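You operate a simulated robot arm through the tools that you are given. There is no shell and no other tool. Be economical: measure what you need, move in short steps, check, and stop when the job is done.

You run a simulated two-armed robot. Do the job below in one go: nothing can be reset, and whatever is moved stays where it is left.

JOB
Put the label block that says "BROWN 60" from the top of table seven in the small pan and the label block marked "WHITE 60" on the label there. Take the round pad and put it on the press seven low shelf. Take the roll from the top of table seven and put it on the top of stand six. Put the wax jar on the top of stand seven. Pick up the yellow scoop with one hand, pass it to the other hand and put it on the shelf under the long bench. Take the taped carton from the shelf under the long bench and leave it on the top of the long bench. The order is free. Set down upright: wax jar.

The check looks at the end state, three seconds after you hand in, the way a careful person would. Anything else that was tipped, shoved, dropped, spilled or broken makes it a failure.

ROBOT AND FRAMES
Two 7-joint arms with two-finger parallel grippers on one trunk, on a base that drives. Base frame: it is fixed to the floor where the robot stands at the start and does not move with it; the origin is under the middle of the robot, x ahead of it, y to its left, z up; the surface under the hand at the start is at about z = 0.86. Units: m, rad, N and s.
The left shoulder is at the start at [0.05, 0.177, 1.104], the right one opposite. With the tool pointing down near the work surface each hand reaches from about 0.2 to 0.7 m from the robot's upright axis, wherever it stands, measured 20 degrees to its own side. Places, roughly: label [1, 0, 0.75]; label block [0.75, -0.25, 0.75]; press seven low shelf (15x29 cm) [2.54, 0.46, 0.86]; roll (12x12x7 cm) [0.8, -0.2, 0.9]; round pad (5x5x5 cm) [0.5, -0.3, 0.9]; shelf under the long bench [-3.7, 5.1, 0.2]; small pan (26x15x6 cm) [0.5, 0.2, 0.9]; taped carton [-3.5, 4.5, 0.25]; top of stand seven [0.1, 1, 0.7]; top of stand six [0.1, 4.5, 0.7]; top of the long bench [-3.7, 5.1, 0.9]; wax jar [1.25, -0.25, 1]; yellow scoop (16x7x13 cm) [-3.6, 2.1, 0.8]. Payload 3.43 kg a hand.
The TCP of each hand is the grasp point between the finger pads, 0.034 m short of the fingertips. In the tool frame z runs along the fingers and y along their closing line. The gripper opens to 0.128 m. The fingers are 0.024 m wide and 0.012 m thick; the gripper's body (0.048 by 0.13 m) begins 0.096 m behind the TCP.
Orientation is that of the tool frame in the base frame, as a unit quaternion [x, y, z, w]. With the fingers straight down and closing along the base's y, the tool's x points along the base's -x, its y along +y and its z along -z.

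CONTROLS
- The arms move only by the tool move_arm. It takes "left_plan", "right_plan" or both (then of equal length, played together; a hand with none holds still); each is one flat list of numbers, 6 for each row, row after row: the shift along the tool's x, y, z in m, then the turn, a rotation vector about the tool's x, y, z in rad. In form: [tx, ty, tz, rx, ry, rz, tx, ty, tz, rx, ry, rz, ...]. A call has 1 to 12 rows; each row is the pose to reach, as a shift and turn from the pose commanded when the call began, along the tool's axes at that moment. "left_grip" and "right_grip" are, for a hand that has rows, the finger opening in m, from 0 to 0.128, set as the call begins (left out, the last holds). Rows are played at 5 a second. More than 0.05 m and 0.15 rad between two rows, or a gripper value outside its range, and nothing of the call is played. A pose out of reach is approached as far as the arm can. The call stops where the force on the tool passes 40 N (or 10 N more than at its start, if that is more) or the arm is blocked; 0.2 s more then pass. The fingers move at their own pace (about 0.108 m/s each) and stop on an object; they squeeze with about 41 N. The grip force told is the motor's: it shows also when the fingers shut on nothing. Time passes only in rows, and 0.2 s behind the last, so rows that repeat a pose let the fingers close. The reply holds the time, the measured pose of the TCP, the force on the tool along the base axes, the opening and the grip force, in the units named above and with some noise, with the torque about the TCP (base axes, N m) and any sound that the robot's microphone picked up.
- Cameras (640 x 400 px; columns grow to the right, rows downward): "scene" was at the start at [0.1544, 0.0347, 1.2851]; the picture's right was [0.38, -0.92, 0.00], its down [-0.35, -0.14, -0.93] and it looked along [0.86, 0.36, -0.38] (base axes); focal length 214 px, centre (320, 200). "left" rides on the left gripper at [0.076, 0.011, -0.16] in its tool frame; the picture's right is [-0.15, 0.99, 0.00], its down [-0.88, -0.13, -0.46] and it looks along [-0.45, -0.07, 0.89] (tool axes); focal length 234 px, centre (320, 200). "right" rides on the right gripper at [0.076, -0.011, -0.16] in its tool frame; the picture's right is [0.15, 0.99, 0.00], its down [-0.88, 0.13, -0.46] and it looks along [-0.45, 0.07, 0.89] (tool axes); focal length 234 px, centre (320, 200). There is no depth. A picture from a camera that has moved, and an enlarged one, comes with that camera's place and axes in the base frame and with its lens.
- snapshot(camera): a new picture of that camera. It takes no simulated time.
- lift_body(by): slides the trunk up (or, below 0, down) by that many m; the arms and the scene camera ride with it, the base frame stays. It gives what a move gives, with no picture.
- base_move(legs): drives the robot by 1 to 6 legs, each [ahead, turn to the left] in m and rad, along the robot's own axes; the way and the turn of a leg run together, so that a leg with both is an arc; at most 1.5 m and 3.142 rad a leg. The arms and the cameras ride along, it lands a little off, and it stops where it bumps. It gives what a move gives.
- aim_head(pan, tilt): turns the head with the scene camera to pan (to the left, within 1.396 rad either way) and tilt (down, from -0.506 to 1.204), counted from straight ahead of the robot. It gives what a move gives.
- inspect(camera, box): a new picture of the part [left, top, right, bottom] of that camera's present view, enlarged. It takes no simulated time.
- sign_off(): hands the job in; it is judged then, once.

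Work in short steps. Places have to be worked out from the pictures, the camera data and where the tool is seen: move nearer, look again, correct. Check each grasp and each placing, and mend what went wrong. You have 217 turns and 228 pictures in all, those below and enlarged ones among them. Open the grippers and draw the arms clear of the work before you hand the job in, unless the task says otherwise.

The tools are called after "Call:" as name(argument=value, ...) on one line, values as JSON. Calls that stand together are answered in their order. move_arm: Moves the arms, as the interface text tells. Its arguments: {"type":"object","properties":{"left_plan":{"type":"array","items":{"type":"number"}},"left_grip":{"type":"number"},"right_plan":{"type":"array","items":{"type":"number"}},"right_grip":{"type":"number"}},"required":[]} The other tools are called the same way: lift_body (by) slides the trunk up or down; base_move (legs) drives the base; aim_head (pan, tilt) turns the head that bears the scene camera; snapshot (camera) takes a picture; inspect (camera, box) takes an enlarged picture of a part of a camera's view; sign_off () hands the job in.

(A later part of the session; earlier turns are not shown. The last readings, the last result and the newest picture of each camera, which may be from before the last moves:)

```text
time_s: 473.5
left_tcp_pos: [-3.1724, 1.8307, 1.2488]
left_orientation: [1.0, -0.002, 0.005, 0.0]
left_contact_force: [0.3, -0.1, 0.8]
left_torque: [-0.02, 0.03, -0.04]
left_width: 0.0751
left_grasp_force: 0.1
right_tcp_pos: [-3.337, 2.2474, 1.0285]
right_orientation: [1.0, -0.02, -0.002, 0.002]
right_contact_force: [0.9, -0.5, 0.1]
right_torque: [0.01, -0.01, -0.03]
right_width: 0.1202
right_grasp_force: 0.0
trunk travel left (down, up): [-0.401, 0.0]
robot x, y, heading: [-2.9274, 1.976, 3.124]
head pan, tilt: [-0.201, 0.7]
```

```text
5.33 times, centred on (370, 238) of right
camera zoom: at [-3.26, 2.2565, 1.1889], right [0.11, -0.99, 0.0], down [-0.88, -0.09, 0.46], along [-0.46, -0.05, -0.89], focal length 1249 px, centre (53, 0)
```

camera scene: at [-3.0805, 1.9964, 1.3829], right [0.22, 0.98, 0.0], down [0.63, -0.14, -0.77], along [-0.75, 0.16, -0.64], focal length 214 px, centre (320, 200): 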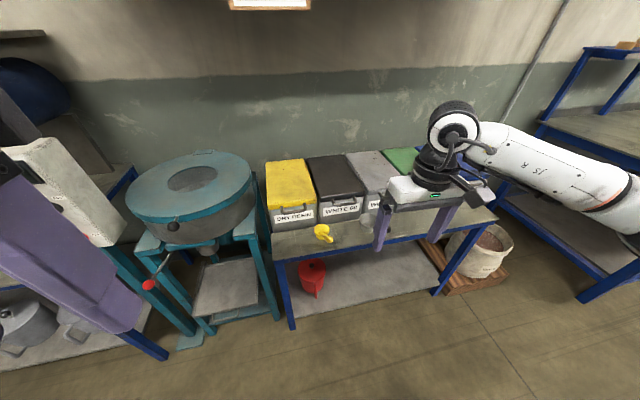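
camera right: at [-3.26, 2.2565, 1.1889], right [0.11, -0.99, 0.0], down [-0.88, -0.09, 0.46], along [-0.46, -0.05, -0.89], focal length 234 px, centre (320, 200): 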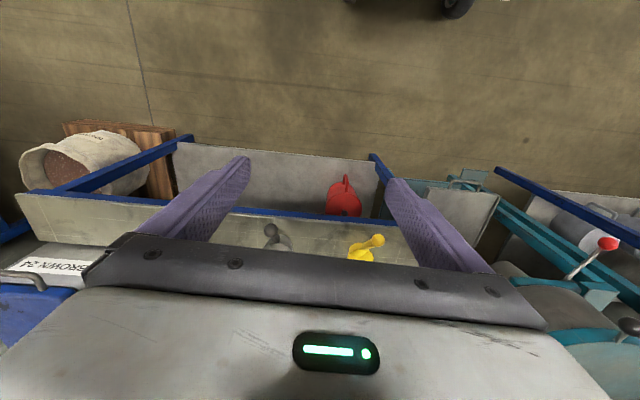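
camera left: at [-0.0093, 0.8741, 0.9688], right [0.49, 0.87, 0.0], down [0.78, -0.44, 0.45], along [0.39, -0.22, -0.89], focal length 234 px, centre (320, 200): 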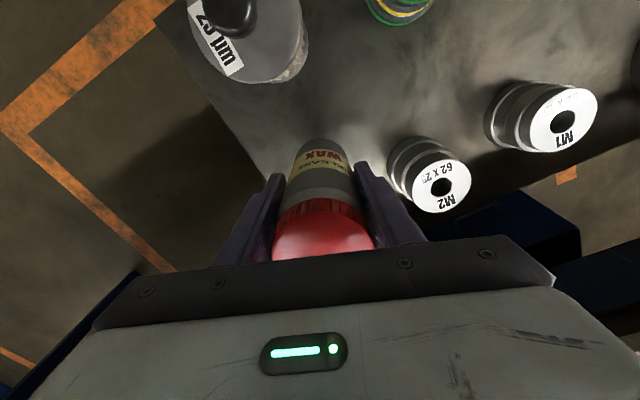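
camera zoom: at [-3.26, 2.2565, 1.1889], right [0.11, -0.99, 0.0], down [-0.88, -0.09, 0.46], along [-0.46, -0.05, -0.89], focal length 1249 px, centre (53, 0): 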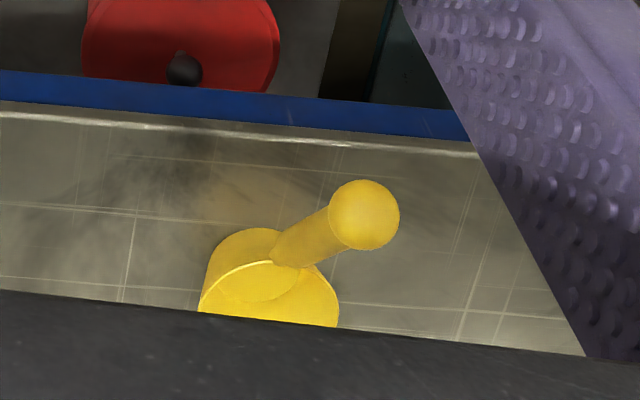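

Geometry: table z≈0.72, cup centre (−3.626,2.117) with rim z≈0.767, ball end of the handle at (−3.515,2.121,0.837), handle sloping 42°. I lower the trunk and set the right tool at 45° in line with the handle, 10 cm short of it.

Call:
lift_body(by=-0.2)

Call:
move_arm(right_plan=[-0.02, 0.022, -0.02, 0, -0.131, 0, -0.041, 0.044, -0.04, 0, -0.262, 0, -0.062, 0.066, -0.058, 0, -0.393, 0, -0.083, 0.088, -0.058, 0, -0.524, 0, -0.103, 0.11, -0.058, 0, -0.655, 0, -0.124, 0.132, -0.058, 0, -0.785, 0, -0.124, 0.132, -0.058, 0, -0.785, 0], right_grip=0.06)

Call:
snapshot(camera="right")

Call:
inspect(camera="scene", box=[260, 170, 420, 270])

```text
time_s: 475.7
left_tcp_pos: [-3.1738, 1.831, 1.0479]
left_orientation: [1.0, -0.002, 0.005, 0.0]
left_contact_force: [-0.3, -0.4, -0.9]
left_torque: [0.02, 0.0, -0.01]
left_width: 0.0747
left_grasp_force: 0.0
right_tcp_pos: [-3.3355, 2.2475, 0.8293]
right_orientation: [1.0, -0.02, -0.002, 0.002]
right_contact_force: [0.6, 0.1, -0.2]
right_torque: [0.0, -0.01, 0.0]
right_width: 0.1201
right_grasp_force: 0.0
trunk travel left (down, up): [-0.201, 0.2]
robot x, y, heading: [-2.9278, 1.9792, 3.123]
head pan, tilt: [-0.201, 0.7]
```

```text
time_s: 477.3
left_tcp_pos: [-3.173, 1.8307, 1.0478]
left_orientation: [1.0, -0.001, 0.004, 0.001]
left_contact_force: [-0.3, 0.1, -0.4]
left_torque: [-0.02, 0.0, -0.03]
left_width: 0.0747
left_grasp_force: 0.2
right_tcp_pos: [-3.468, 2.1222, 0.8876]
right_orientation: [0.923, -0.019, -0.385, -0.006]
right_contact_force: [-1.0, 0.5, 1.2]
right_torque: [0.01, 0.02, -0.01]
right_width: 0.0601
right_grasp_force: 0.0
trunk travel left (down, up): [-0.201, 0.2]
robot x, y, heading: [-2.9244, 1.9805, 3.124]
head pan, tilt: [-0.201, 0.7]
```

```text
51 pictures are left
camera right: at [-3.3001, 2.1265, 0.9468], right [0.06, -0.99, -0.1], down [-0.3, -0.11, 0.95], along [-0.95, -0.03, -0.31], focal length 234 px, centre (320, 200)
```

right: 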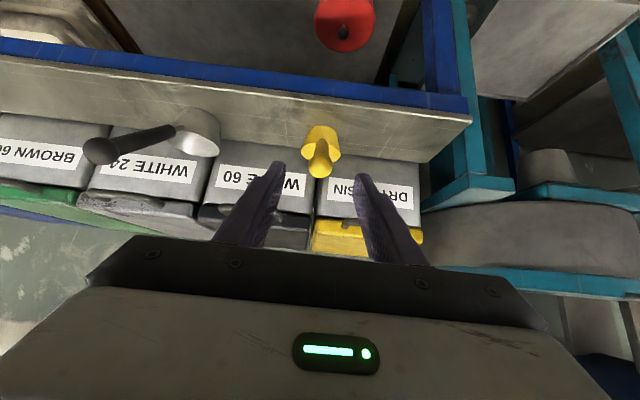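

```text
4.00 times, centred on (340, 220) of scene
camera zoom: at [-3.0805, 1.9964, 1.1828], right [0.22, 0.98, 0.0], down [0.63, -0.14, -0.76], along [-0.75, 0.17, -0.64], focal length 858 px, centre (240, 120)
```

zoom: 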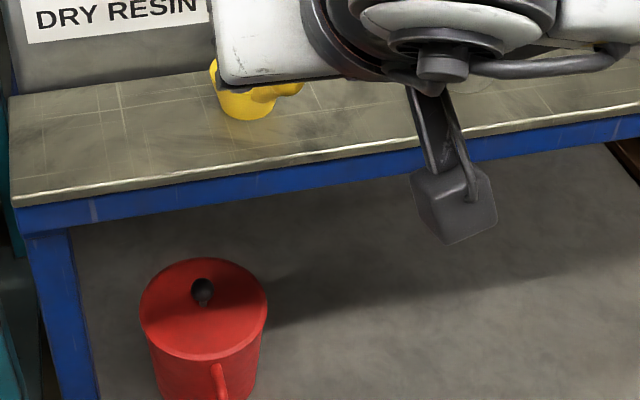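

The ball end lies on the tool axis, ~7–8 cm ahead. I advance 9.5 cm along the axis and look.

Call:
move_arm(right_plan=[0, 0, 0.03, 0, 0, 0, 0, 0, 0.06, 0, 0, 0, 0, 0, 0.085, 0, 0, 0, 0, 0, 0.095, 0, 0, 0, 0, 0, 0.095, 0, 0, 0])

Call:
snapshot(camera="right")

```text
time_s: 478.5
left_tcp_pos: [-3.1739, 1.8294, 1.0482]
left_orientation: [1.0, -0.003, 0.004, 0.001]
left_contact_force: [0.8, -0.6, 0.0]
left_torque: [-0.01, 0.02, 0.01]
left_width: 0.0751
left_grasp_force: 0.0
right_tcp_pos: [-3.5341, 2.1248, 0.8221]
right_orientation: [0.923, -0.02, -0.384, -0.007]
right_contact_force: [0.0, 1.7, -0.6]
right_torque: [-0.01, -0.05, 0.02]
right_width: 0.06
right_grasp_force: 0.1
trunk travel left (down, up): [-0.201, 0.2]
robot x, y, heading: [-2.9256, 1.9802, 3.125]
head pan, tilt: [-0.201, 0.7]
```

```text
49 pictures are left
camera right: at [-3.3679, 2.1301, 0.8805], right [0.06, -0.99, -0.1], down [-0.3, -0.12, 0.95], along [-0.95, -0.03, -0.31], focal length 234 px, centre (320, 200)
```

right: 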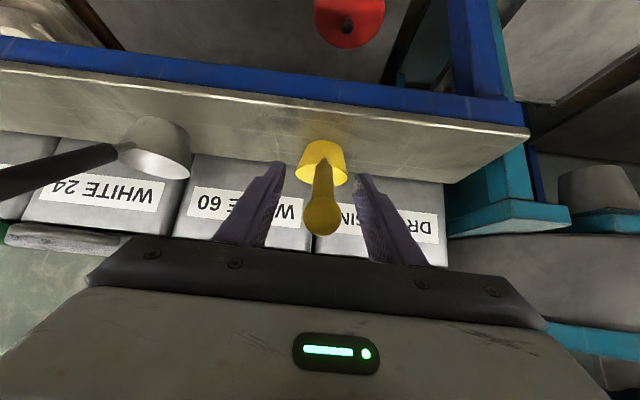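

The handle runs between the fingers with the ball behind. I close and lift.

Call:
move_arm(right_plan=[0, 0, 0, 0, 0, 0, 0, 0, 0, 0, 0, 0, 0, 0, 0, 0, 0, 0, 0, 0, 0, 0, 0, 0], right_grip=0.0)

Call:
move_arm(right_plan=[-0.028, 0, -0.028, 0, 0, 0, -0.056, 0, -0.056, 0, 0, 0, -0.084, 0, -0.084, 0, 0, 0, -0.1, 0, -0.11, 0, 0, 0])

Call:
snapshot(camera="right")

```text
time_s: 479.5
left_tcp_pos: [-3.1734, 1.8311, 1.0485]
left_orientation: [1.0, -0.002, 0.005, 0.0]
left_contact_force: [1.0, 0.3, -0.5]
left_torque: [0.02, 0.0, 0.0]
left_width: 0.075
left_grasp_force: 0.1
right_tcp_pos: [-3.5338, 2.1253, 0.8217]
right_orientation: [0.923, -0.019, -0.385, -0.006]
right_contact_force: [0.2, 1.1, 0.0]
right_torque: [0.01, -0.03, 0.01]
right_width: 0.0222
right_grasp_force: 41.1
trunk travel left (down, up): [-0.201, 0.2]
robot x, y, heading: [-2.9258, 1.9746, 3.126]
head pan, tilt: [-0.201, 0.7]
```

```text
time_s: 480.5
left_tcp_pos: [-3.1732, 1.8309, 1.0476]
left_orientation: [1.0, -0.001, 0.004, 0.0]
left_contact_force: [-0.3, 0.1, -0.3]
left_torque: [-0.02, -0.01, 0.02]
left_width: 0.075
left_grasp_force: 0.0
right_tcp_pos: [-3.5232, 2.124, 0.9697]
right_orientation: [0.923, -0.019, -0.385, -0.006]
right_contact_force: [0.1, -0.9, -1.0]
right_torque: [-0.01, -0.07, 0.01]
right_width: 0.0223
right_grasp_force: 41.4
trunk travel left (down, up): [-0.201, 0.2]
robot x, y, heading: [-2.9237, 1.9785, 3.123]
head pan, tilt: [-0.201, 0.7]
```

```text
48 pictures are left
camera right: at [-3.3565, 2.1286, 1.0295], right [0.06, -0.99, -0.1], down [-0.3, -0.12, 0.95], along [-0.95, -0.03, -0.31], focal length 234 px, centre (320, 200)
```

right: 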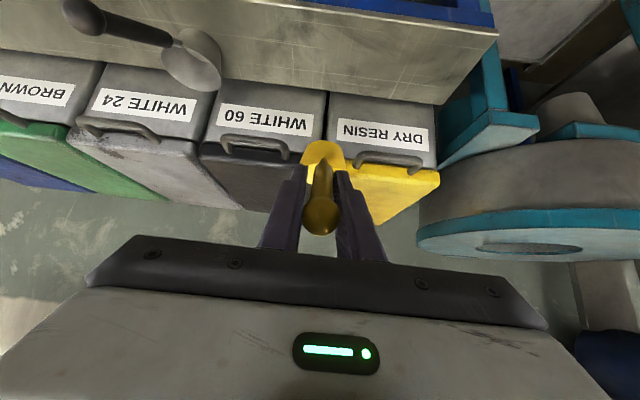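

The scoop is held firmly by its handle. I back away and drive to the long bench before the handover.

Call:
base_move(legs=[[-0.4, 0], [0, -1.555], [1.4, 0], [1.4, 0], [0, 1.57]])

Call:
move_arm(right_plan=[0.02, 0.035, -0.02, 0, 0, 0, 0.04, 0.07, -0.04, 0, 0, 0, 0.06, 0.105, -0.06, 0, 0, 0, 0.08, 0.135, -0.08, 0, 0, 0, 0.1, 0.135, -0.1, 0, 0, 0])

Call:
aim_head(pan=0, tilt=0.7)

Call:
snapshot(camera="scene")

```text
time_s: 503.3
left_tcp_pos: [-2.8675, 4.5219, 1.0481]
left_orientation: [0.999, 0.034, 0.004, 0.0]
left_contact_force: [0.1, 0.9, 0.4]
left_torque: [-0.04, 0.01, 0.01]
left_width: 0.0751
left_grasp_force: 0.1
right_tcp_pos: [-3.2368, 4.7887, 0.9715]
right_orientation: [0.923, 0.013, -0.385, 0.007]
right_contact_force: [0.3, -0.4, -0.4]
right_torque: [0.02, -0.03, -0.03]
right_width: 0.0221
right_grasp_force: 41.1
trunk travel left (down, up): [-0.201, 0.2]
robot x, y, heading: [-2.6312, 4.6893, -3.082]
head pan, tilt: [-0.201, 0.7]
```

```text
time_s: 504.5
left_tcp_pos: [-2.8671, 4.5218, 1.0493]
left_orientation: [0.999, 0.034, 0.004, 0.0]
left_contact_force: [-0.5, 0.4, -0.1]
left_torque: [0.05, 0.0, 0.02]
left_width: 0.0753
left_grasp_force: 0.2
right_tcp_pos: [-3.0906, 4.6584, 0.9698]
right_orientation: [0.923, 0.014, -0.384, 0.007]
right_contact_force: [0.4, 1.5, -0.2]
right_torque: [0.01, -0.03, 0.05]
right_width: 0.022
right_grasp_force: 41.2
trunk travel left (down, up): [-0.201, 0.2]
robot x, y, heading: [-2.6302, 4.686, -3.089]
head pan, tilt: [-0.201, 0.7]
```

```text
time_s: 505.2
left_tcp_pos: [-2.8666, 4.5211, 1.0485]
left_orientation: [0.999, 0.035, 0.003, 0.0]
left_contact_force: [0.2, 0.3, 0.0]
left_torque: [0.03, -0.03, -0.03]
left_width: 0.075
left_grasp_force: 0.0
right_tcp_pos: [-3.0916, 4.6577, 0.9687]
right_orientation: [0.923, 0.013, -0.384, 0.008]
right_contact_force: [-0.1, 1.2, -0.6]
right_torque: [0.01, -0.05, 0.01]
right_width: 0.0222
right_grasp_force: 41.1
trunk travel left (down, up): [-0.201, 0.2]
robot x, y, heading: [-2.6305, 4.6853, -3.085]
head pan, tilt: [0.0, 0.7]
```

```text
47 pictures are left
camera scene: at [-2.7877, 4.6771, 1.1828], right [-0.06, 1.0, 0.0], down [0.64, 0.04, -0.76], along [-0.76, -0.04, -0.64], focal length 214 px, centre (320, 200)
```

scene: 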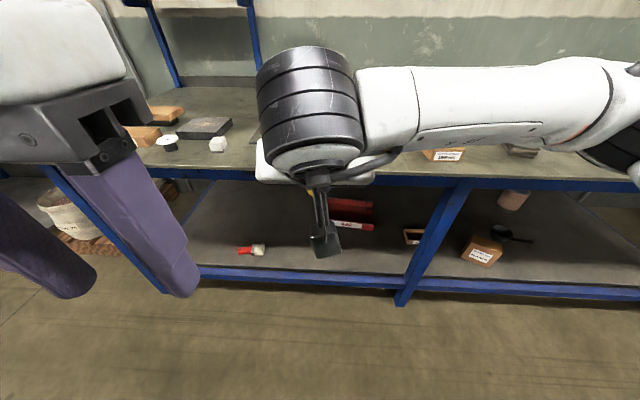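

The scoop is in front; cup centre should be at about (−3.183,4.647), rim z≈0.914. I bring the left hand forward on the left side first.

Call:
move_arm(left_plan=[-0.045, 0, -0.01, 0, 0, 0, -0.09, 0, -0.02, 0, 0, 0, -0.135, 0, -0.03, 0, 0, 0, -0.18, 0, -0.03, 0, 0, 0, -0.226, -0.001, -0.03, 0, 0, 0, -0.272, -0.001, -0.03, 0, 0, 0, -0.317, -0.0015, -0.03, 0, 0, 0], left_grip=0.11)

Call:
snapshot(camera="left")

Call:
snapshot(camera="scene")

```text
time_s: 506.8
left_tcp_pos: [-3.1852, 4.502, 1.076]
left_orientation: [0.999, 0.033, 0.004, 0.001]
left_contact_force: [0.3, 0.2, 0.7]
left_torque: [0.04, -0.04, 0.0]
left_width: 0.1099
left_grasp_force: 0.0
right_tcp_pos: [-3.0919, 4.6584, 0.9682]
right_orientation: [0.923, 0.013, -0.384, 0.008]
right_contact_force: [-0.5, -0.9, -1.3]
right_torque: [-0.02, -0.03, 0.01]
right_width: 0.0222
right_grasp_force: 40.6
trunk travel left (down, up): [-0.201, 0.2]
robot x, y, heading: [-2.6316, 4.6862, -3.085]
head pan, tilt: [0.0, 0.7]
```

```text
46 pictures are left
camera left: at [-3.1102, 4.4958, 1.2368], right [-0.08, -1.0, 0.0], down [-0.89, 0.07, 0.45], along [-0.45, 0.03, -0.89], focal length 234 px, centre (320, 200)
```

left: 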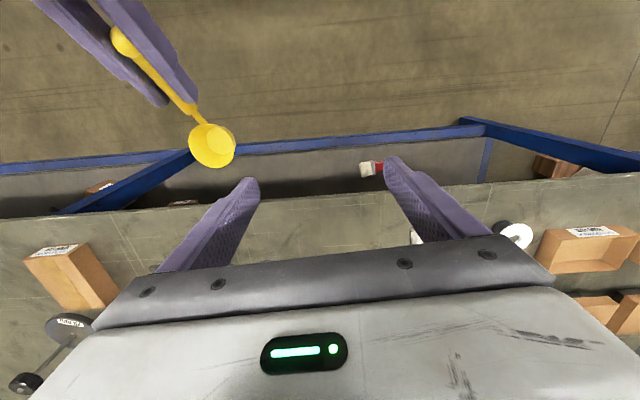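

```text
45 pictures are left
camera scene: at [-2.7879, 4.6775, 1.1827], right [-0.06, 1.0, 0.0], down [0.64, 0.04, -0.76], along [-0.76, -0.04, -0.64], focal length 214 px, centre (320, 200)
```

scene: 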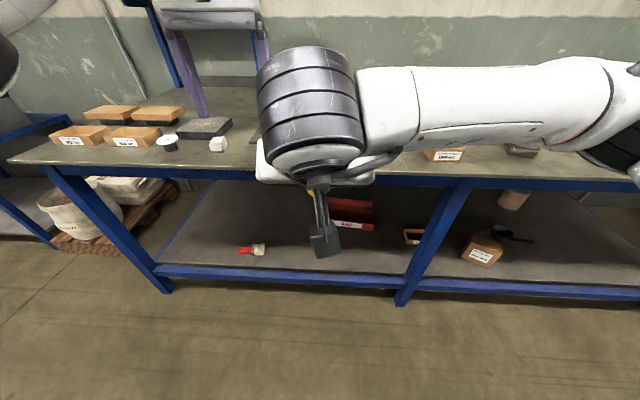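

The left camera puts the cup rim at (−3.178,4.651). I move the left hand over it.

Call:
move_arm(left_plan=[0.004, -0.037, 0, 0, 0, 0, 0.008, -0.074, 0, 0, 0, 0, 0.012, -0.111, 0, 0, 0, 0, 0.016, -0.1475, 0, 0, 0, 0, 0.016, -0.1475, 0.03, 0, 0, 0, 0.016, -0.1475, 0.03, 0, 0, 0])

Call:
snapshot(camera="left")

```text
time_s: 508.2
left_tcp_pos: [-3.1774, 4.6509, 1.0454]
left_orientation: [0.999, 0.035, 0.005, 0.0]
left_contact_force: [1.0, 0.0, -1.0]
left_torque: [0.01, 0.0, 0.04]
left_width: 0.1097
left_grasp_force: 0.0
left hand out of reach, approached as far as the arm can: row 4
right_tcp_pos: [-3.0906, 4.6578, 0.9683]
right_orientation: [0.923, 0.014, -0.385, 0.008]
right_contact_force: [0.1, -0.1, 0.0]
right_torque: [0.0, -0.03, 0.02]
right_width: 0.0222
right_grasp_force: 40.9
trunk travel left (down, up): [-0.201, 0.2]
robot x, y, heading: [-2.6318, 4.6864, -3.084]
head pan, tilt: [0.0, 0.7]
```

```text
44 pictures are left
camera left: at [-3.1021, 4.6446, 1.2058], right [-0.08, -1.0, 0.0], down [-0.89, 0.07, 0.45], along [-0.45, 0.04, -0.89], focal length 234 px, centre (320, 200)
```

left: 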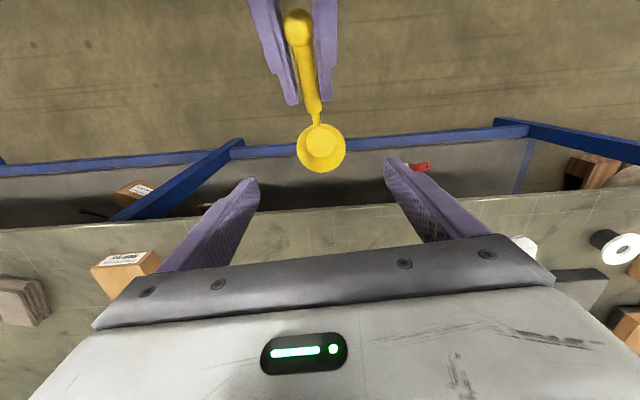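

Perfectly centred over the cup. I lower the left hand around it.

Call:
move_arm(left_plan=[0, 0, 0.04, 0, 0, 0, 0, 0, 0.08, 0, 0, 0, 0, 0, 0.115, 0, 0, 0, 0, 0, 0.13, 0, 0, 0, 0, 0, 0.13, 0, 0, 0], left_grip=0.1)

Call:
snapshot(camera="left")

Call:
snapshot(camera="right")

```text
time_s: 509.4
left_tcp_pos: [-3.1753, 4.651, 0.9144]
left_orientation: [0.999, 0.035, 0.004, 0.0]
left_contact_force: [0.3, 0.1, 0.4]
left_torque: [-0.02, -0.02, 0.0]
left_width: 0.0998
left_grasp_force: 0.1
right_tcp_pos: [-3.0914, 4.6586, 0.9691]
right_orientation: [0.923, 0.014, -0.385, 0.007]
right_contact_force: [0.7, 0.5, -1.0]
right_torque: [0.01, -0.03, -0.05]
right_width: 0.0223
right_grasp_force: 40.8
trunk travel left (down, up): [-0.201, 0.2]
robot x, y, heading: [-2.6316, 4.6875, -3.087]
head pan, tilt: [0.0, 0.7]
```

```text
43 pictures are left
camera left: at [-3.1003, 4.644, 1.0746], right [-0.08, -1.0, 0.0], down [-0.89, 0.07, 0.45], along [-0.45, 0.04, -0.89], focal length 234 px, centre (320, 200)
```

left: 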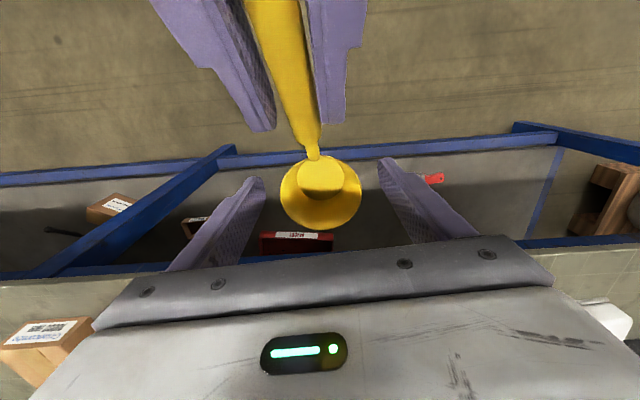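

```text
42 pictures are left
camera right: at [-2.925, 4.6748, 1.0279], right [0.13, -0.99, -0.1], down [-0.29, -0.14, 0.95], along [-0.95, -0.1, -0.31], focal length 234 px, centre (320, 200)
```

right: 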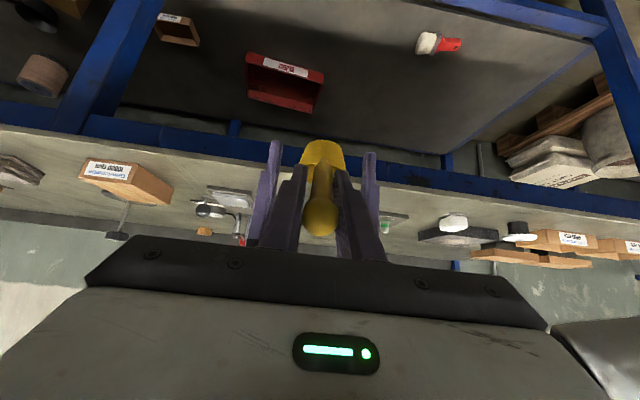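

The cup sits between the left fingers. I close the left hand on it.

Call:
move_arm(left_plan=[0, 0, 0, 0, 0, 0, 0, 0, 0, 0, 0, 0, 0, 0, 0, 0, 0, 0, 0, 0, 0, 0, 0, 0], left_grip=0.03)

Call:
inspect(camera="left", box=[220, 80, 420, 240])

```text
time_s: 510.4
left_tcp_pos: [-3.1743, 4.6509, 0.9139]
left_orientation: [0.999, 0.034, 0.004, 0.0]
left_contact_force: [-2.1, -1.3, -0.8]
left_torque: [0.11, 0.0, -0.12]
left_width: 0.0608
left_grasp_force: 40.6
right_tcp_pos: [-3.0911, 4.6581, 0.9695]
right_orientation: [0.923, 0.014, -0.384, 0.008]
right_contact_force: [0.8, 1.6, 0.9]
right_torque: [-0.03, 0.01, 0.01]
right_width: 0.0221
right_grasp_force: 41.2
trunk travel left (down, up): [-0.201, 0.2]
robot x, y, heading: [-2.633, 4.6864, -3.084]
head pan, tilt: [0.0, 0.7]
```

```text
2.50 times, centred on (320, 160) of left
camera zoom: at [-3.1004, 4.644, 1.0747], right [-0.08, -1.0, 0.0], down [-0.89, 0.07, 0.45], along [-0.45, 0.04, -0.89], focal length 585 px, centre (320, 300)
```

zoom: 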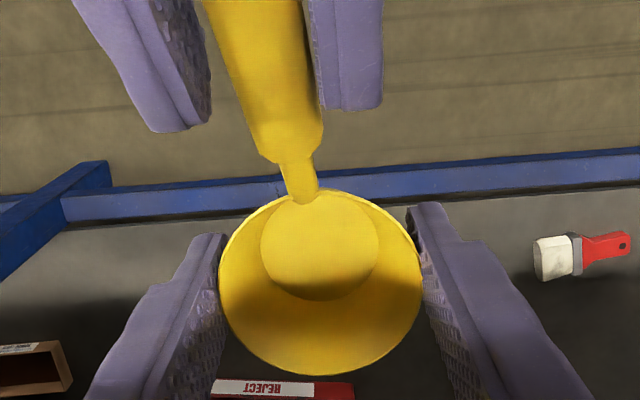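

Gripped at the rim (6.1 cm). Now the right hand opens and withdraws along its axis.

Call:
move_arm(right_plan=[0, 0, 0, 0, 0, 0, 0, 0, 0, 0, 0, 0, 0, 0, -0.03, 0, 0, 0, 0, 0, -0.07, 0, 0, 0, 0, 0, -0.11, 0, 0, 0, 0, -0.03, -0.14, 0, 0, 0, 0, -0.07, -0.15, 0, 0, 0, 0, -0.11, -0.15, 0, 0, 0], right_grip=0.06)

Call:
inspect(camera="left", box=[220, 0, 420, 240])

Call:
snapshot(camera="scene")

```text
time_s: 512.2
left_tcp_pos: [-3.1741, 4.6509, 0.913]
left_orientation: [0.999, 0.034, 0.005, 0.001]
left_contact_force: [-0.6, 0.5, -0.4]
left_torque: [-0.02, -0.01, 0.0]
left_width: 0.0606
left_grasp_force: 40.8
right_tcp_pos: [-2.9907, 4.7689, 1.0799]
right_orientation: [0.922, 0.016, -0.387, 0.008]
right_contact_force: [-0.2, -0.1, 0.0]
right_torque: [-0.01, -0.01, 0.0]
right_width: 0.06
right_grasp_force: 0.0
trunk travel left (down, up): [-0.201, 0.2]
robot x, y, heading: [-2.6323, 4.6885, -3.086]
head pan, tilt: [0.0, 0.7]
```

```text
1.67 times, centred on (320, 120) of left
camera zoom: at [-3.1003, 4.6444, 1.0748], right [-0.08, -1.0, 0.0], down [-0.89, 0.07, 0.45], along [-0.45, 0.04, -0.89], focal length 390 px, centre (320, 333)
```

zoom: 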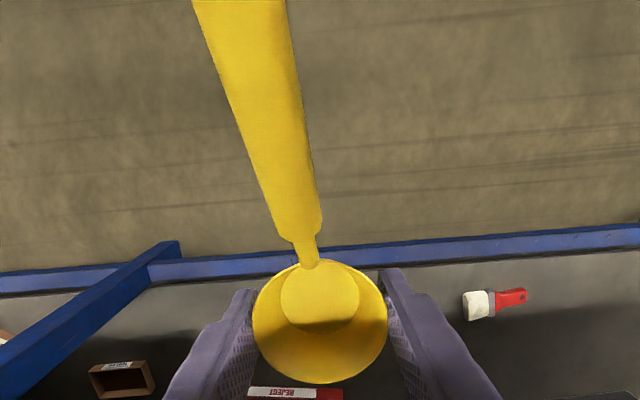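

```text
39 pictures are left
camera scene: at [-2.7882, 4.6788, 1.1841], right [-0.04, 1.0, 0.0], down [0.63, 0.02, -0.77], along [-0.77, -0.03, -0.63], focal length 214 px, centre (320, 200)
```

scene: 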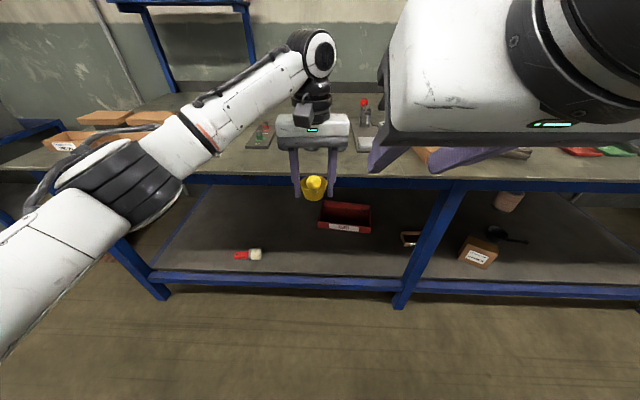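

Handover complete; the scoop hangs level in the left hand. I lower the trunk and the left hand in front of the bench while the right hand draws back and straightens.

Call:
lift_body(by=-0.2)

Call:
move_arm(left_plan=[0, 0, 0.044, 0, 0, 0, 0, 0, 0.088, 0, 0, 0, 0, 0, 0.132, 0, 0, 0, 0, 0, 0.176, 0, 0, 0, 0, 0, 0.22, 0, 0, 0, 0, 0, 0.264, 0, 0, 0, 0, 0, 0.308, 0, 0, 0, 0, 0, 0.35, 0, 0, 0], right_plan=[0.002, 0, -0.02, 0, 0.098, 0, 0.004, 0, -0.039, 0, 0.196, 0, 0.005, 0, -0.058, 0, 0.294, 0, 0.007, 0, -0.078, 0, 0.392, 0, 0.009, 0, -0.098, 0, 0.49, 0, 0.01, 0, -0.117, 0, 0.588, 0, 0.012, 0, -0.136, 0, 0.686, 0, 0.014, 0, -0.156, 0, 0.785, 0])

Call:
snapshot(camera="left")

```text
time_s: 514.4
left_tcp_pos: [-3.1747, 4.6501, 0.7143]
left_orientation: [0.999, 0.034, 0.004, 0.0]
left_contact_force: [0.2, 0.4, 0.9]
left_torque: [-0.05, 0.03, -0.05]
left_width: 0.0603
left_grasp_force: 41.4
right_tcp_pos: [-2.9903, 4.7699, 0.8783]
right_orientation: [0.923, 0.014, -0.384, 0.008]
right_contact_force: [0.4, 0.1, 0.0]
right_torque: [-0.01, -0.01, -0.01]
right_width: 0.0599
right_grasp_force: 0.0
trunk travel left (down, up): [-0.001, 0.4]
robot x, y, heading: [-2.6299, 4.6859, -3.086]
head pan, tilt: [0.0, 0.7]
```

```text
time_s: 515.8
left_tcp_pos: [-3.1742, 4.6529, 0.4608]
left_orientation: [0.999, 0.033, 0.004, 0.0]
left_contact_force: [0.1, 0.5, 0.8]
left_torque: [-0.01, 0.03, 0.0]
left_width: 0.0604
left_grasp_force: 40.9
right_tcp_pos: [-2.9047, 4.7731, 0.9442]
right_orientation: [0.994, 0.012, -0.106, -0.009]
right_contact_force: [-10.5, 1.8, -23.8]
right_torque: [1.19, -0.26, -0.63]
right_width: 0.0599
right_grasp_force: 0.0
trunk travel left (down, up): [-0.001, 0.4]
robot x, y, heading: [-2.6363, 4.6855, -3.085]
head pan, tilt: [0.0, 0.7]
stopped in row 7 (right hand): the force on the tool passed its limit at 46 N (the readings are from after the stop); the commanded pose is now the measured one
```

```text
38 pictures are left
camera left: at [-3.0996, 4.6457, 0.621], right [-0.08, -1.0, 0.0], down [-0.89, 0.07, 0.45], along [-0.45, 0.04, -0.89], focal length 234 px, centre (320, 200)
```

left: 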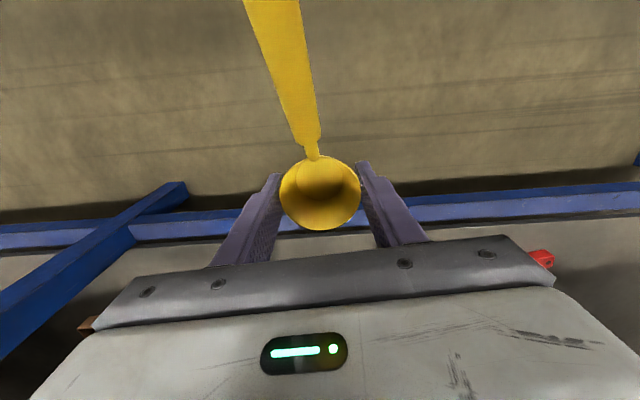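

The right hand ran against the robot's own head/torso while rising. I move it down, forward and to the right to free it.

Call:
move_arm(right_plan=[-0.01, 0, 0.03, 0, 0, 0, -0.02, -0.03, 0.06, 0, 0, 0, -0.02, -0.07, 0.08, 0, 0, 0, -0.02, -0.11, 0.09, 0, 0, 0, -0.02, -0.14, 0.09, 0, 0, 0])

Call:
snapshot(camera="scene")

```text
time_s: 517.0
left_tcp_pos: [-3.1745, 4.6528, 0.4591]
left_orientation: [0.999, 0.034, 0.005, 0.0]
left_contact_force: [0.7, 0.6, 0.4]
left_torque: [0.0, -0.02, 0.02]
left_width: 0.0606
left_grasp_force: 41.1
right_tcp_pos: [-2.9461, 4.9146, 0.8619]
right_orientation: [0.994, 0.014, -0.107, -0.005]
right_contact_force: [-0.2, -0.7, 0.3]
right_torque: [0.02, 0.04, 0.01]
right_width: 0.0599
right_grasp_force: 0.0
trunk travel left (down, up): [-0.001, 0.4]
robot x, y, heading: [-2.6341, 4.6865, -3.086]
head pan, tilt: [0.0, 0.7]
```

```text
37 pictures are left
camera scene: at [-2.7877, 4.6769, 0.9828], right [-0.06, 1.0, 0.0], down [0.64, 0.04, -0.76], along [-0.76, -0.04, -0.64], focal length 214 px, centre (320, 200)
```

scene: 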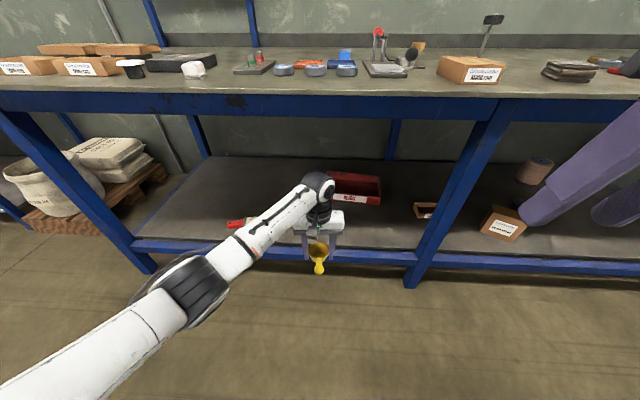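

Free again. I lower the scoop to z≈0.36 and shift it a little left; then drive forward under the bench.

Call:
move_arm(left_plan=[-0.001, 0.022, 0.025, 0, 0, 0, -0.003, 0.045, 0.05, 0, 0, 0, -0.004, 0.067, 0.075, 0, 0, 0, -0.006, 0.089, 0.098, 0, 0, 0, -0.006, 0.089, 0.098, 0, 0, 0])

Call:
snapshot(camera="scene")

```text
time_s: 518.2
left_tcp_pos: [-3.1707, 4.5636, 0.3603]
left_orientation: [0.999, 0.035, 0.005, 0.0]
left_contact_force: [-1.2, 0.5, -0.1]
left_torque: [0.0, 0.04, 0.01]
left_width: 0.0603
left_grasp_force: 41.2
right_tcp_pos: [-2.9469, 4.9149, 0.862]
right_orientation: [0.994, 0.013, -0.108, -0.005]
right_contact_force: [0.3, -0.1, 0.6]
right_torque: [0.02, 0.0, -0.02]
right_width: 0.0601
right_grasp_force: 0.2
trunk travel left (down, up): [-0.001, 0.4]
robot x, y, heading: [-2.632, 4.6884, -3.084]
head pan, tilt: [0.0, 0.7]
```

```text
36 pictures are left
camera scene: at [-2.7877, 4.677, 0.9828], right [-0.06, 1.0, 0.0], down [0.64, 0.04, -0.76], along [-0.76, -0.04, -0.64], focal length 214 px, centre (320, 200)
```

scene: 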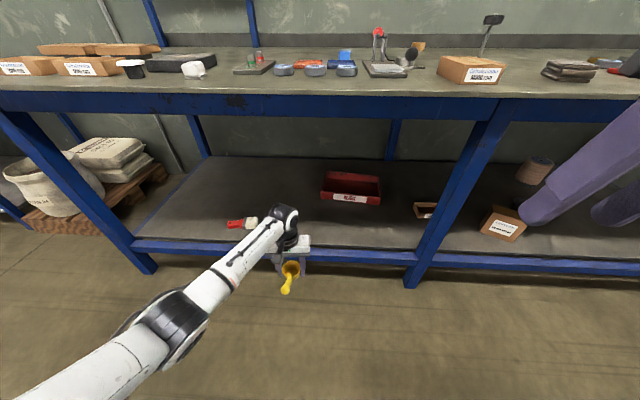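

Clear. I drive 0.25 m forward so the scoop goes in over the shelf.

Call:
base_move(legs=[[0.25, 0]])

Call:
snapshot(camera="left")

Call:
snapshot(camera="scene")

```text
time_s: 520.0
left_tcp_pos: [-3.4143, 4.5489, 0.3611]
left_orientation: [0.999, 0.034, 0.005, -0.001]
left_contact_force: [0.2, -0.9, 0.2]
left_torque: [-0.01, 0.06, 0.03]
left_width: 0.0605
left_grasp_force: 41.6
right_tcp_pos: [-3.19, 4.9011, 0.8626]
right_orientation: [0.994, 0.013, -0.107, -0.004]
right_contact_force: [-0.3, -0.4, -0.4]
right_torque: [0.02, -0.03, 0.02]
right_width: 0.0599
right_grasp_force: 0.1
trunk travel left (down, up): [-0.001, 0.4]
robot x, y, heading: [-2.872, 4.6755, -3.088]
head pan, tilt: [0.0, 0.7]
```

```text
35 pictures are left
camera left: at [-3.3398, 4.5431, 0.5216], right [-0.08, -1.0, 0.0], down [-0.89, 0.07, 0.45], along [-0.45, 0.04, -0.89], focal length 234 px, centre (320, 200)
```

left: 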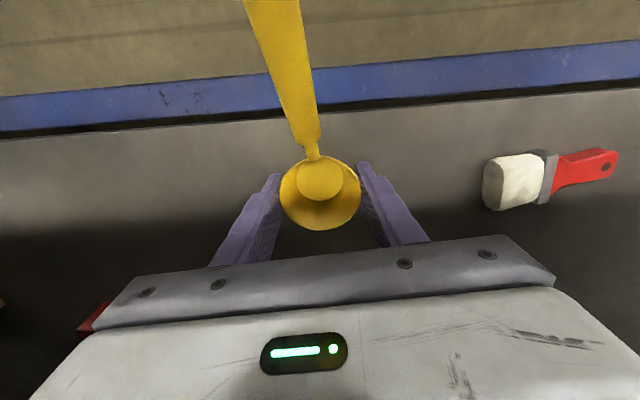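

```text
34 pictures are left
camera scene: at [-3.0313, 4.6634, 0.9828], right [-0.06, 1.0, 0.0], down [0.64, 0.04, -0.76], along [-0.76, -0.04, -0.64], focal length 214 px, centre (320, 200)
```

scene: 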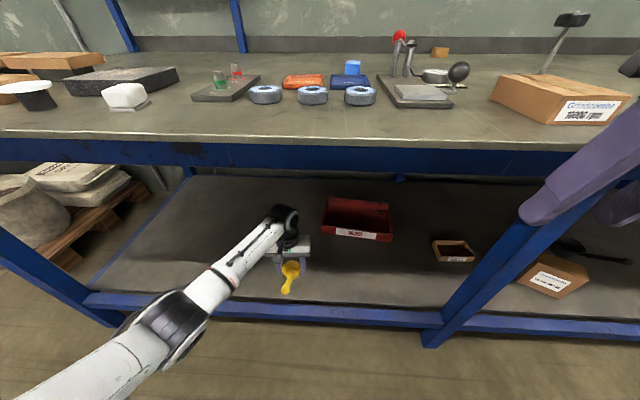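

The shelf edge is at x≈−3.376, so I want 5 cm deeper. I extend the left arm by 5 cm.

Call:
move_arm(left_plan=[-0.025, 0, 0, 0, 0, 0, -0.05, 0, 0, 0, 0, 0, -0.05, 0, 0.03, 0, 0, 0, -0.05, 0, 0.045, 0, 0, 0, -0.05, 0, 0.045, 0, 0, 0])

Call:
snapshot(camera="left")

```text
time_s: 521.2
left_tcp_pos: [-3.452, 4.5449, 0.3356]
left_orientation: [0.999, 0.034, 0.005, -0.001]
left_contact_force: [-0.1, 0.2, -0.5]
left_torque: [-0.02, -0.01, 0.0]
left_width: 0.0605
left_grasp_force: 40.8
left hand out of reach, approached as far as the arm can: row 3, 4, 5
right_tcp_pos: [-3.1895, 4.9002, 0.8618]
right_orientation: [0.994, 0.013, -0.107, -0.005]
right_contact_force: [0.5, 0.0, -0.8]
right_torque: [-0.03, -0.03, -0.03]
right_width: 0.06
right_grasp_force: 0.1
trunk travel left (down, up): [-0.001, 0.4]
robot x, y, heading: [-2.8768, 4.6748, -3.087]
head pan, tilt: [0.0, 0.7]
```

```text
33 pictures are left
camera left: at [-3.3767, 4.5373, 0.4959], right [-0.08, -1.0, 0.0], down [-0.89, 0.07, 0.45], along [-0.45, 0.04, -0.89], focal length 234 px, centre (320, 200)
```

left: 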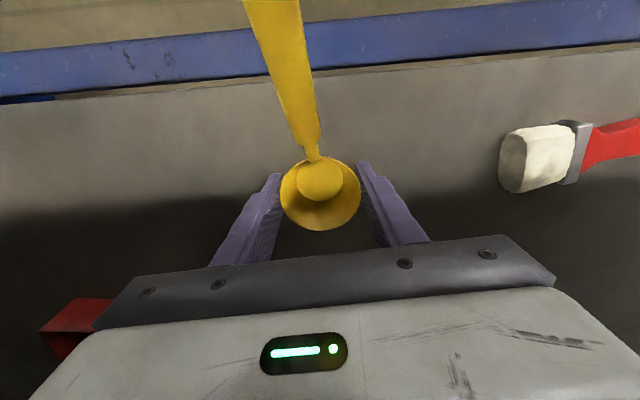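

I drive 5 cm closer so that the arm can come down, then lower further.

Call:
base_move(legs=[[0.05, 0]])

Call:
move_arm(left_plan=[0.02, 0, 0, 0, 0, 0, 0.035, 0, 0.01, 0, 0, 0, 0.035, 0, 0.02, 0, 0, 0, 0.035, 0, 0.026, 0, 0, 0, 0.035, 0, 0.026, 0, 0, 0])

Call:
snapshot(camera="left")

```text
time_s: 522.1
left_tcp_pos: [-3.5019, 4.5408, 0.3351]
left_orientation: [0.999, 0.034, 0.004, 0.0]
left_contact_force: [-0.8, -0.2, -0.2]
left_torque: [0.01, 0.02, -0.03]
left_width: 0.0604
left_grasp_force: 41.0
right_tcp_pos: [-3.2409, 4.8991, 0.8617]
right_orientation: [0.994, 0.013, -0.107, -0.005]
right_contact_force: [-0.1, -0.9, -0.2]
right_torque: [-0.02, 0.03, 0.01]
right_width: 0.0596
right_grasp_force: 0.0
trunk travel left (down, up): [-0.001, 0.4]
robot x, y, heading: [-2.9315, 4.6696, -3.084]
head pan, tilt: [0.0, 0.7]
```

```text
time_s: 523.3
left_tcp_pos: [-3.468, 4.5437, 0.3086]
left_orientation: [0.999, 0.034, 0.004, 0.0]
left_contact_force: [0.8, 0.5, -0.2]
left_torque: [0.02, 0.0, 0.0]
left_width: 0.0605
left_grasp_force: 40.9
right_tcp_pos: [-3.2406, 4.8981, 0.8636]
right_orientation: [0.994, 0.013, -0.107, -0.004]
right_contact_force: [0.6, -0.3, -0.1]
right_torque: [0.02, 0.03, -0.02]
right_width: 0.0602
right_grasp_force: 0.1
trunk travel left (down, up): [-0.001, 0.4]
robot x, y, heading: [-2.9232, 4.6696, -3.088]
head pan, tilt: [0.0, 0.7]
```

```text
32 pictures are left
camera left: at [-3.3922, 4.537, 0.469], right [-0.08, -1.0, 0.0], down [-0.89, 0.07, 0.45], along [-0.45, 0.04, -0.89], focal length 234 px, centre (320, 200)
```

left: 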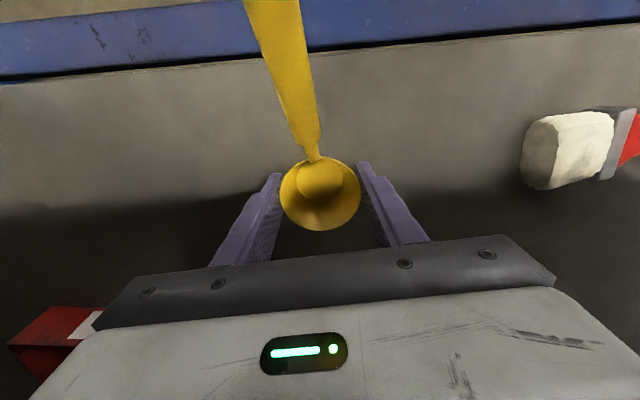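

In reach. I lower in small steps until contact.

Call:
move_arm(left_plan=[0, 0, 0.004, 0, 0, 0, 0, 0, 0.008, 0, 0, 0, 0, 0, 0.011, 0, 0, 0, 0, 0, 0.014, 0, 0, 0, 0, 0, 0.017, 0, 0, 0, 0, 0, 0.017, 0, 0, 0])

```text
time_s: 524.7
left_tcp_pos: [-3.4664, 4.5432, 0.292]
left_orientation: [0.999, 0.034, 0.004, -0.001]
left_contact_force: [0.2, -0.2, 0.4]
left_torque: [-0.02, 0.01, 0.0]
left_width: 0.0604
left_grasp_force: 41.0
right_tcp_pos: [-3.2399, 4.8994, 0.8626]
right_orientation: [0.994, 0.014, -0.107, -0.004]
right_contact_force: [0.0, 0.0, 1.1]
right_torque: [0.0, 0.03, -0.02]
right_width: 0.0597
right_grasp_force: 0.0
trunk travel left (down, up): [-0.001, 0.4]
robot x, y, heading: [-2.9213, 4.6694, -3.088]
head pan, tilt: [0.0, 0.7]
```

Call:
move_arm(left_plan=[0, 0, 0.003, 0, 0, 0, 0, 0, 0.006, 0, 0, 0, 0, 0, 0.009, 0, 0, 0, 0, 0, 0.012, 0, 0, 0, 0, 0, 0.015, 0, 0, 0, 0, 0, 0.015, 0, 0, 0])

Call:
inspect(camera="scene", box=[220, 180, 400, 320])

```text
time_s: 526.1
left_tcp_pos: [-3.4669, 4.5435, 0.2781]
left_orientation: [0.999, 0.034, 0.005, 0.0]
left_contact_force: [-0.2, -0.2, 0.4]
left_torque: [0.0, 0.0, 0.0]
left_width: 0.0604
left_grasp_force: 41.1
right_tcp_pos: [-3.2407, 4.898, 0.8622]
right_orientation: [0.994, 0.014, -0.107, -0.004]
right_contact_force: [0.6, -0.3, -0.3]
right_torque: [0.05, 0.01, 0.01]
right_width: 0.0602
right_grasp_force: 0.1
trunk travel left (down, up): [-0.001, 0.4]
robot x, y, heading: [-2.9281, 4.6703, -3.086]
head pan, tilt: [0.0, 0.7]
```

```text
2.86 times, centred on (310, 250) of scene
camera zoom: at [-3.0817, 4.6607, 0.9828], right [-0.06, 1.0, 0.0], down [0.64, 0.04, -0.76], along [-0.76, -0.04, -0.64], focal length 613 px, centre (349, 57)
```

zoom: 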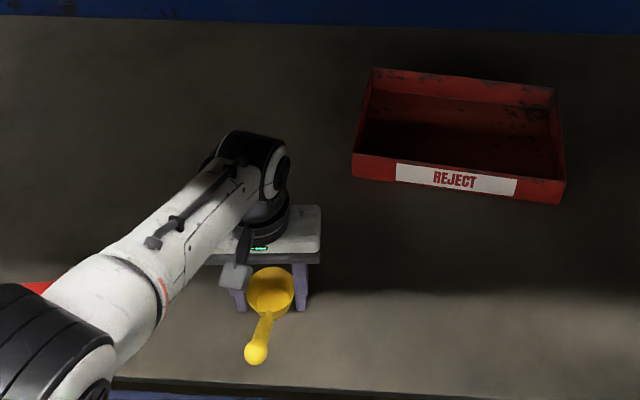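

No contact yet; continuing.

Call:
move_arm(left_plan=[0, 0, 0.003, 0, 0, 0, 0, 0, 0.006, 0, 0, 0, 0, 0, 0.009, 0, 0, 0, 0, 0, 0.012, 0, 0, 0, 0, 0, 0.015, 0, 0, 0, 0, 0, 0.018, 0, 0, 0, 0, 0, 0.018, 0, 0, 0])

Call:
snapshot(camera="left")

```text
time_s: 527.1
left_tcp_pos: [-3.4669, 4.5417, 0.2741]
left_orientation: [0.999, 0.033, 0.004, 0.001]
left_contact_force: [12.4, -3.4, 23.1]
left_torque: [0.63, -0.12, -0.33]
left_width: 0.0605
left_grasp_force: 41.1
left hand out of reach, approached as far as the arm can: row 4
right_tcp_pos: [-3.2387, 4.8976, 0.8622]
right_orientation: [0.994, 0.013, -0.108, -0.005]
right_contact_force: [0.5, 0.0, -0.7]
right_torque: [-0.01, 0.04, 0.04]
right_width: 0.0604
right_grasp_force: 0.1
trunk travel left (down, up): [-0.001, 0.4]
robot x, y, heading: [-2.9261, 4.6722, -3.085]
head pan, tilt: [0.0, 0.7]
stopped in row 4 (left hand): the force on the tool passed its limit at 41 N (the readings are from after the stop); the commanded pose is now the measured one
```

```text
30 pictures are left
camera left: at [-3.3913, 4.5359, 0.4346], right [-0.08, -1.0, 0.0], down [-0.89, 0.07, 0.45], along [-0.45, 0.04, -0.89], focal length 234 px, centre (320, 200)
```

left: 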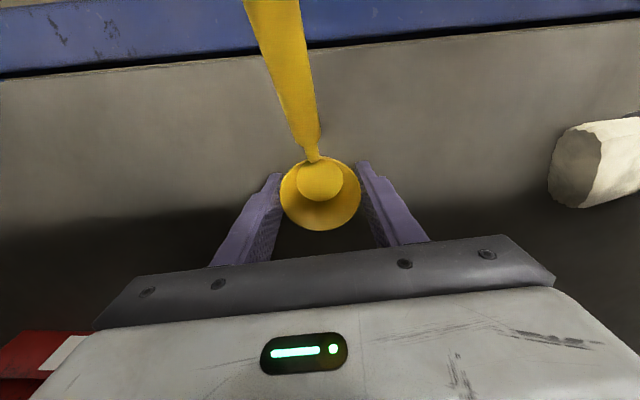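

Contact. I relieve 2 mm, open, and rise, keeping the handle clear of the palm.

Call:
move_arm(left_plan=[0, 0, -0.002, 0, 0, 0, 0, 0, -0.002, 0, 0, 0])

Call:
move_arm(left_plan=[0, 0, 0, 0, 0, 0, 0, 0, 0, 0, 0, 0, 0, 0, -0.025, 0, 0, 0, 0, 0, -0.06, 0, 0, 0, 0, 0, -0.1, 0, 0, 0, 0, 0, -0.14, 0, 0, 0], left_grip=0.095)

Call:
snapshot(camera="left")

Call:
inspect(camera="scene", box=[220, 180, 400, 320])

```text
time_s: 527.7
left_tcp_pos: [-3.4664, 4.5425, 0.2737]
left_orientation: [0.999, 0.034, 0.003, 0.0]
left_contact_force: [3.5, -3.7, 7.7]
left_torque: [0.19, 0.08, -0.09]
left_width: 0.0606
left_grasp_force: 41.3
right_tcp_pos: [-3.2394, 4.898, 0.8619]
right_orientation: [0.994, 0.013, -0.108, -0.004]
right_contact_force: [0.0, -0.3, 0.3]
right_torque: [0.0, 0.01, 0.01]
right_width: 0.0602
right_grasp_force: 0.0
trunk travel left (down, up): [-0.001, 0.4]
robot x, y, heading: [-2.9256, 4.6725, -3.087]
head pan, tilt: [0.0, 0.7]
```

```text
time_s: 529.1
left_tcp_pos: [-3.4676, 4.544, 0.4104]
left_orientation: [0.999, 0.034, 0.004, 0.001]
left_contact_force: [0.0, -1.0, 0.9]
left_torque: [-0.02, -0.01, 0.03]
left_width: 0.095
left_grasp_force: 0.0
right_tcp_pos: [-3.2403, 4.8977, 0.8632]
right_orientation: [0.994, 0.014, -0.107, -0.005]
right_contact_force: [0.2, -0.4, 0.4]
right_torque: [0.05, 0.01, 0.01]
right_width: 0.06
right_grasp_force: 0.1
trunk travel left (down, up): [-0.001, 0.4]
robot x, y, heading: [-2.9281, 4.6714, -3.085]
head pan, tilt: [0.0, 0.7]
```

```text
29 pictures are left
camera left: at [-3.393, 4.5374, 0.572], right [-0.08, -1.0, 0.0], down [-0.89, 0.07, 0.45], along [-0.45, 0.04, -0.89], focal length 234 px, centre (320, 200)
```

left: 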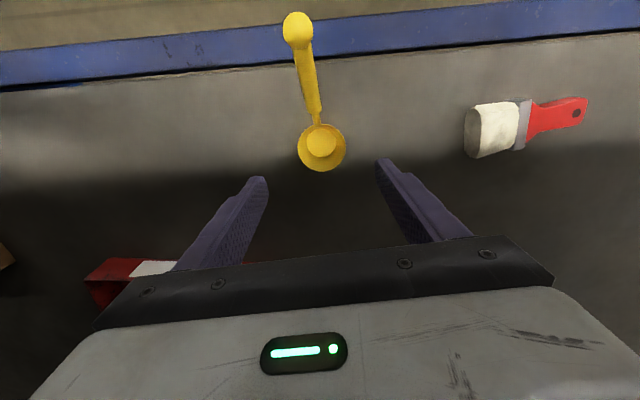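

```text
2.86 times, centred on (310, 250) of scene
camera zoom: at [-3.0815, 4.6605, 0.9828], right [-0.06, 1.0, 0.0], down [0.64, 0.04, -0.76], along [-0.76, -0.04, -0.64], focal length 613 px, centre (349, 57)
```

zoom: 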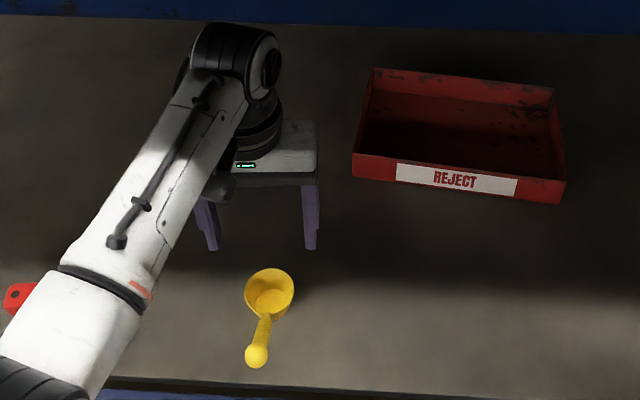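

The scoop stands on the shelf. I reverse straight out.

Call:
base_move(legs=[[-0.5, 0]])

Call:
lift_body(by=0.27)

Call:
aim_head(pan=0.0, tilt=0.55)

Call:
snapshot(camera="scene")

```text
time_s: 532.0
left_tcp_pos: [-2.9628, 4.5712, 0.412]
left_orientation: [0.999, 0.035, 0.005, 0.0]
left_contact_force: [-0.2, 0.1, 0.2]
left_torque: [0.0, 0.02, 0.02]
left_width: 0.0952
left_grasp_force: 0.1
right_tcp_pos: [-2.7358, 4.9263, 0.8627]
right_orientation: [0.994, 0.015, -0.107, -0.004]
right_contact_force: [-0.5, -0.2, 0.3]
right_torque: [0.01, 0.01, -0.01]
right_width: 0.0597
right_grasp_force: 0.0
trunk travel left (down, up): [-0.001, 0.4]
robot x, y, heading: [-2.4219, 4.7001, -3.082]
head pan, tilt: [0.0, 0.7]
```

```text
time_s: 534.8
left_tcp_pos: [-2.9628, 4.5721, 0.682]
left_orientation: [0.999, 0.035, 0.004, 0.0]
left_contact_force: [0.0, -0.3, 0.3]
left_torque: [0.0, 0.01, -0.01]
left_width: 0.0949
left_grasp_force: 0.1
right_tcp_pos: [-2.7352, 4.9258, 1.1318]
right_orientation: [0.994, 0.015, -0.108, -0.004]
right_contact_force: [0.0, 0.1, -0.1]
right_torque: [0.0, 0.0, 0.01]
right_width: 0.0599
right_grasp_force: 0.1
trunk travel left (down, up): [-0.271, 0.13]
robot x, y, heading: [-2.4233, 4.6957, -3.086]
head pan, tilt: [0.0, 0.7]
```

```text
time_s: 535.5
left_tcp_pos: [-2.9622, 4.5718, 0.6802]
left_orientation: [0.999, 0.035, 0.005, 0.0]
left_contact_force: [-0.1, 0.2, -0.3]
left_torque: [0.02, -0.01, -0.05]
left_width: 0.0951
left_grasp_force: 0.0
right_tcp_pos: [-2.7359, 4.9264, 1.1315]
right_orientation: [0.994, 0.014, -0.107, -0.005]
right_contact_force: [0.7, -0.9, -0.7]
right_torque: [-0.02, 0.02, 0.0]
right_width: 0.06
right_grasp_force: 0.1
trunk travel left (down, up): [-0.271, 0.13]
robot x, y, heading: [-2.4203, 4.697, -3.085]
head pan, tilt: [0.0, 0.55]
```

```text
27 pictures are left
camera scene: at [-2.5808, 4.6887, 1.2659], right [-0.06, 1.0, 0.0], down [0.52, 0.03, -0.85], along [-0.85, -0.05, -0.52], focal length 214 px, centre (320, 200)
```

scene: 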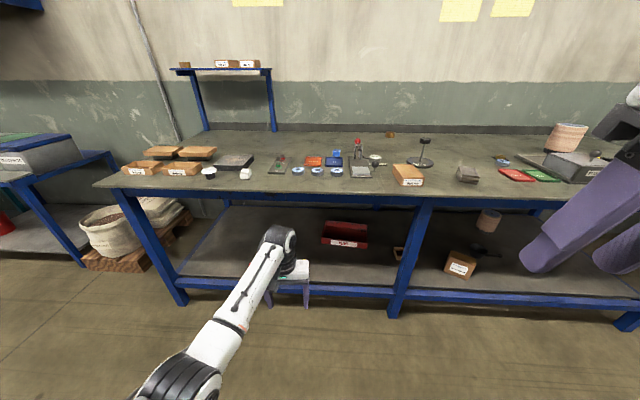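

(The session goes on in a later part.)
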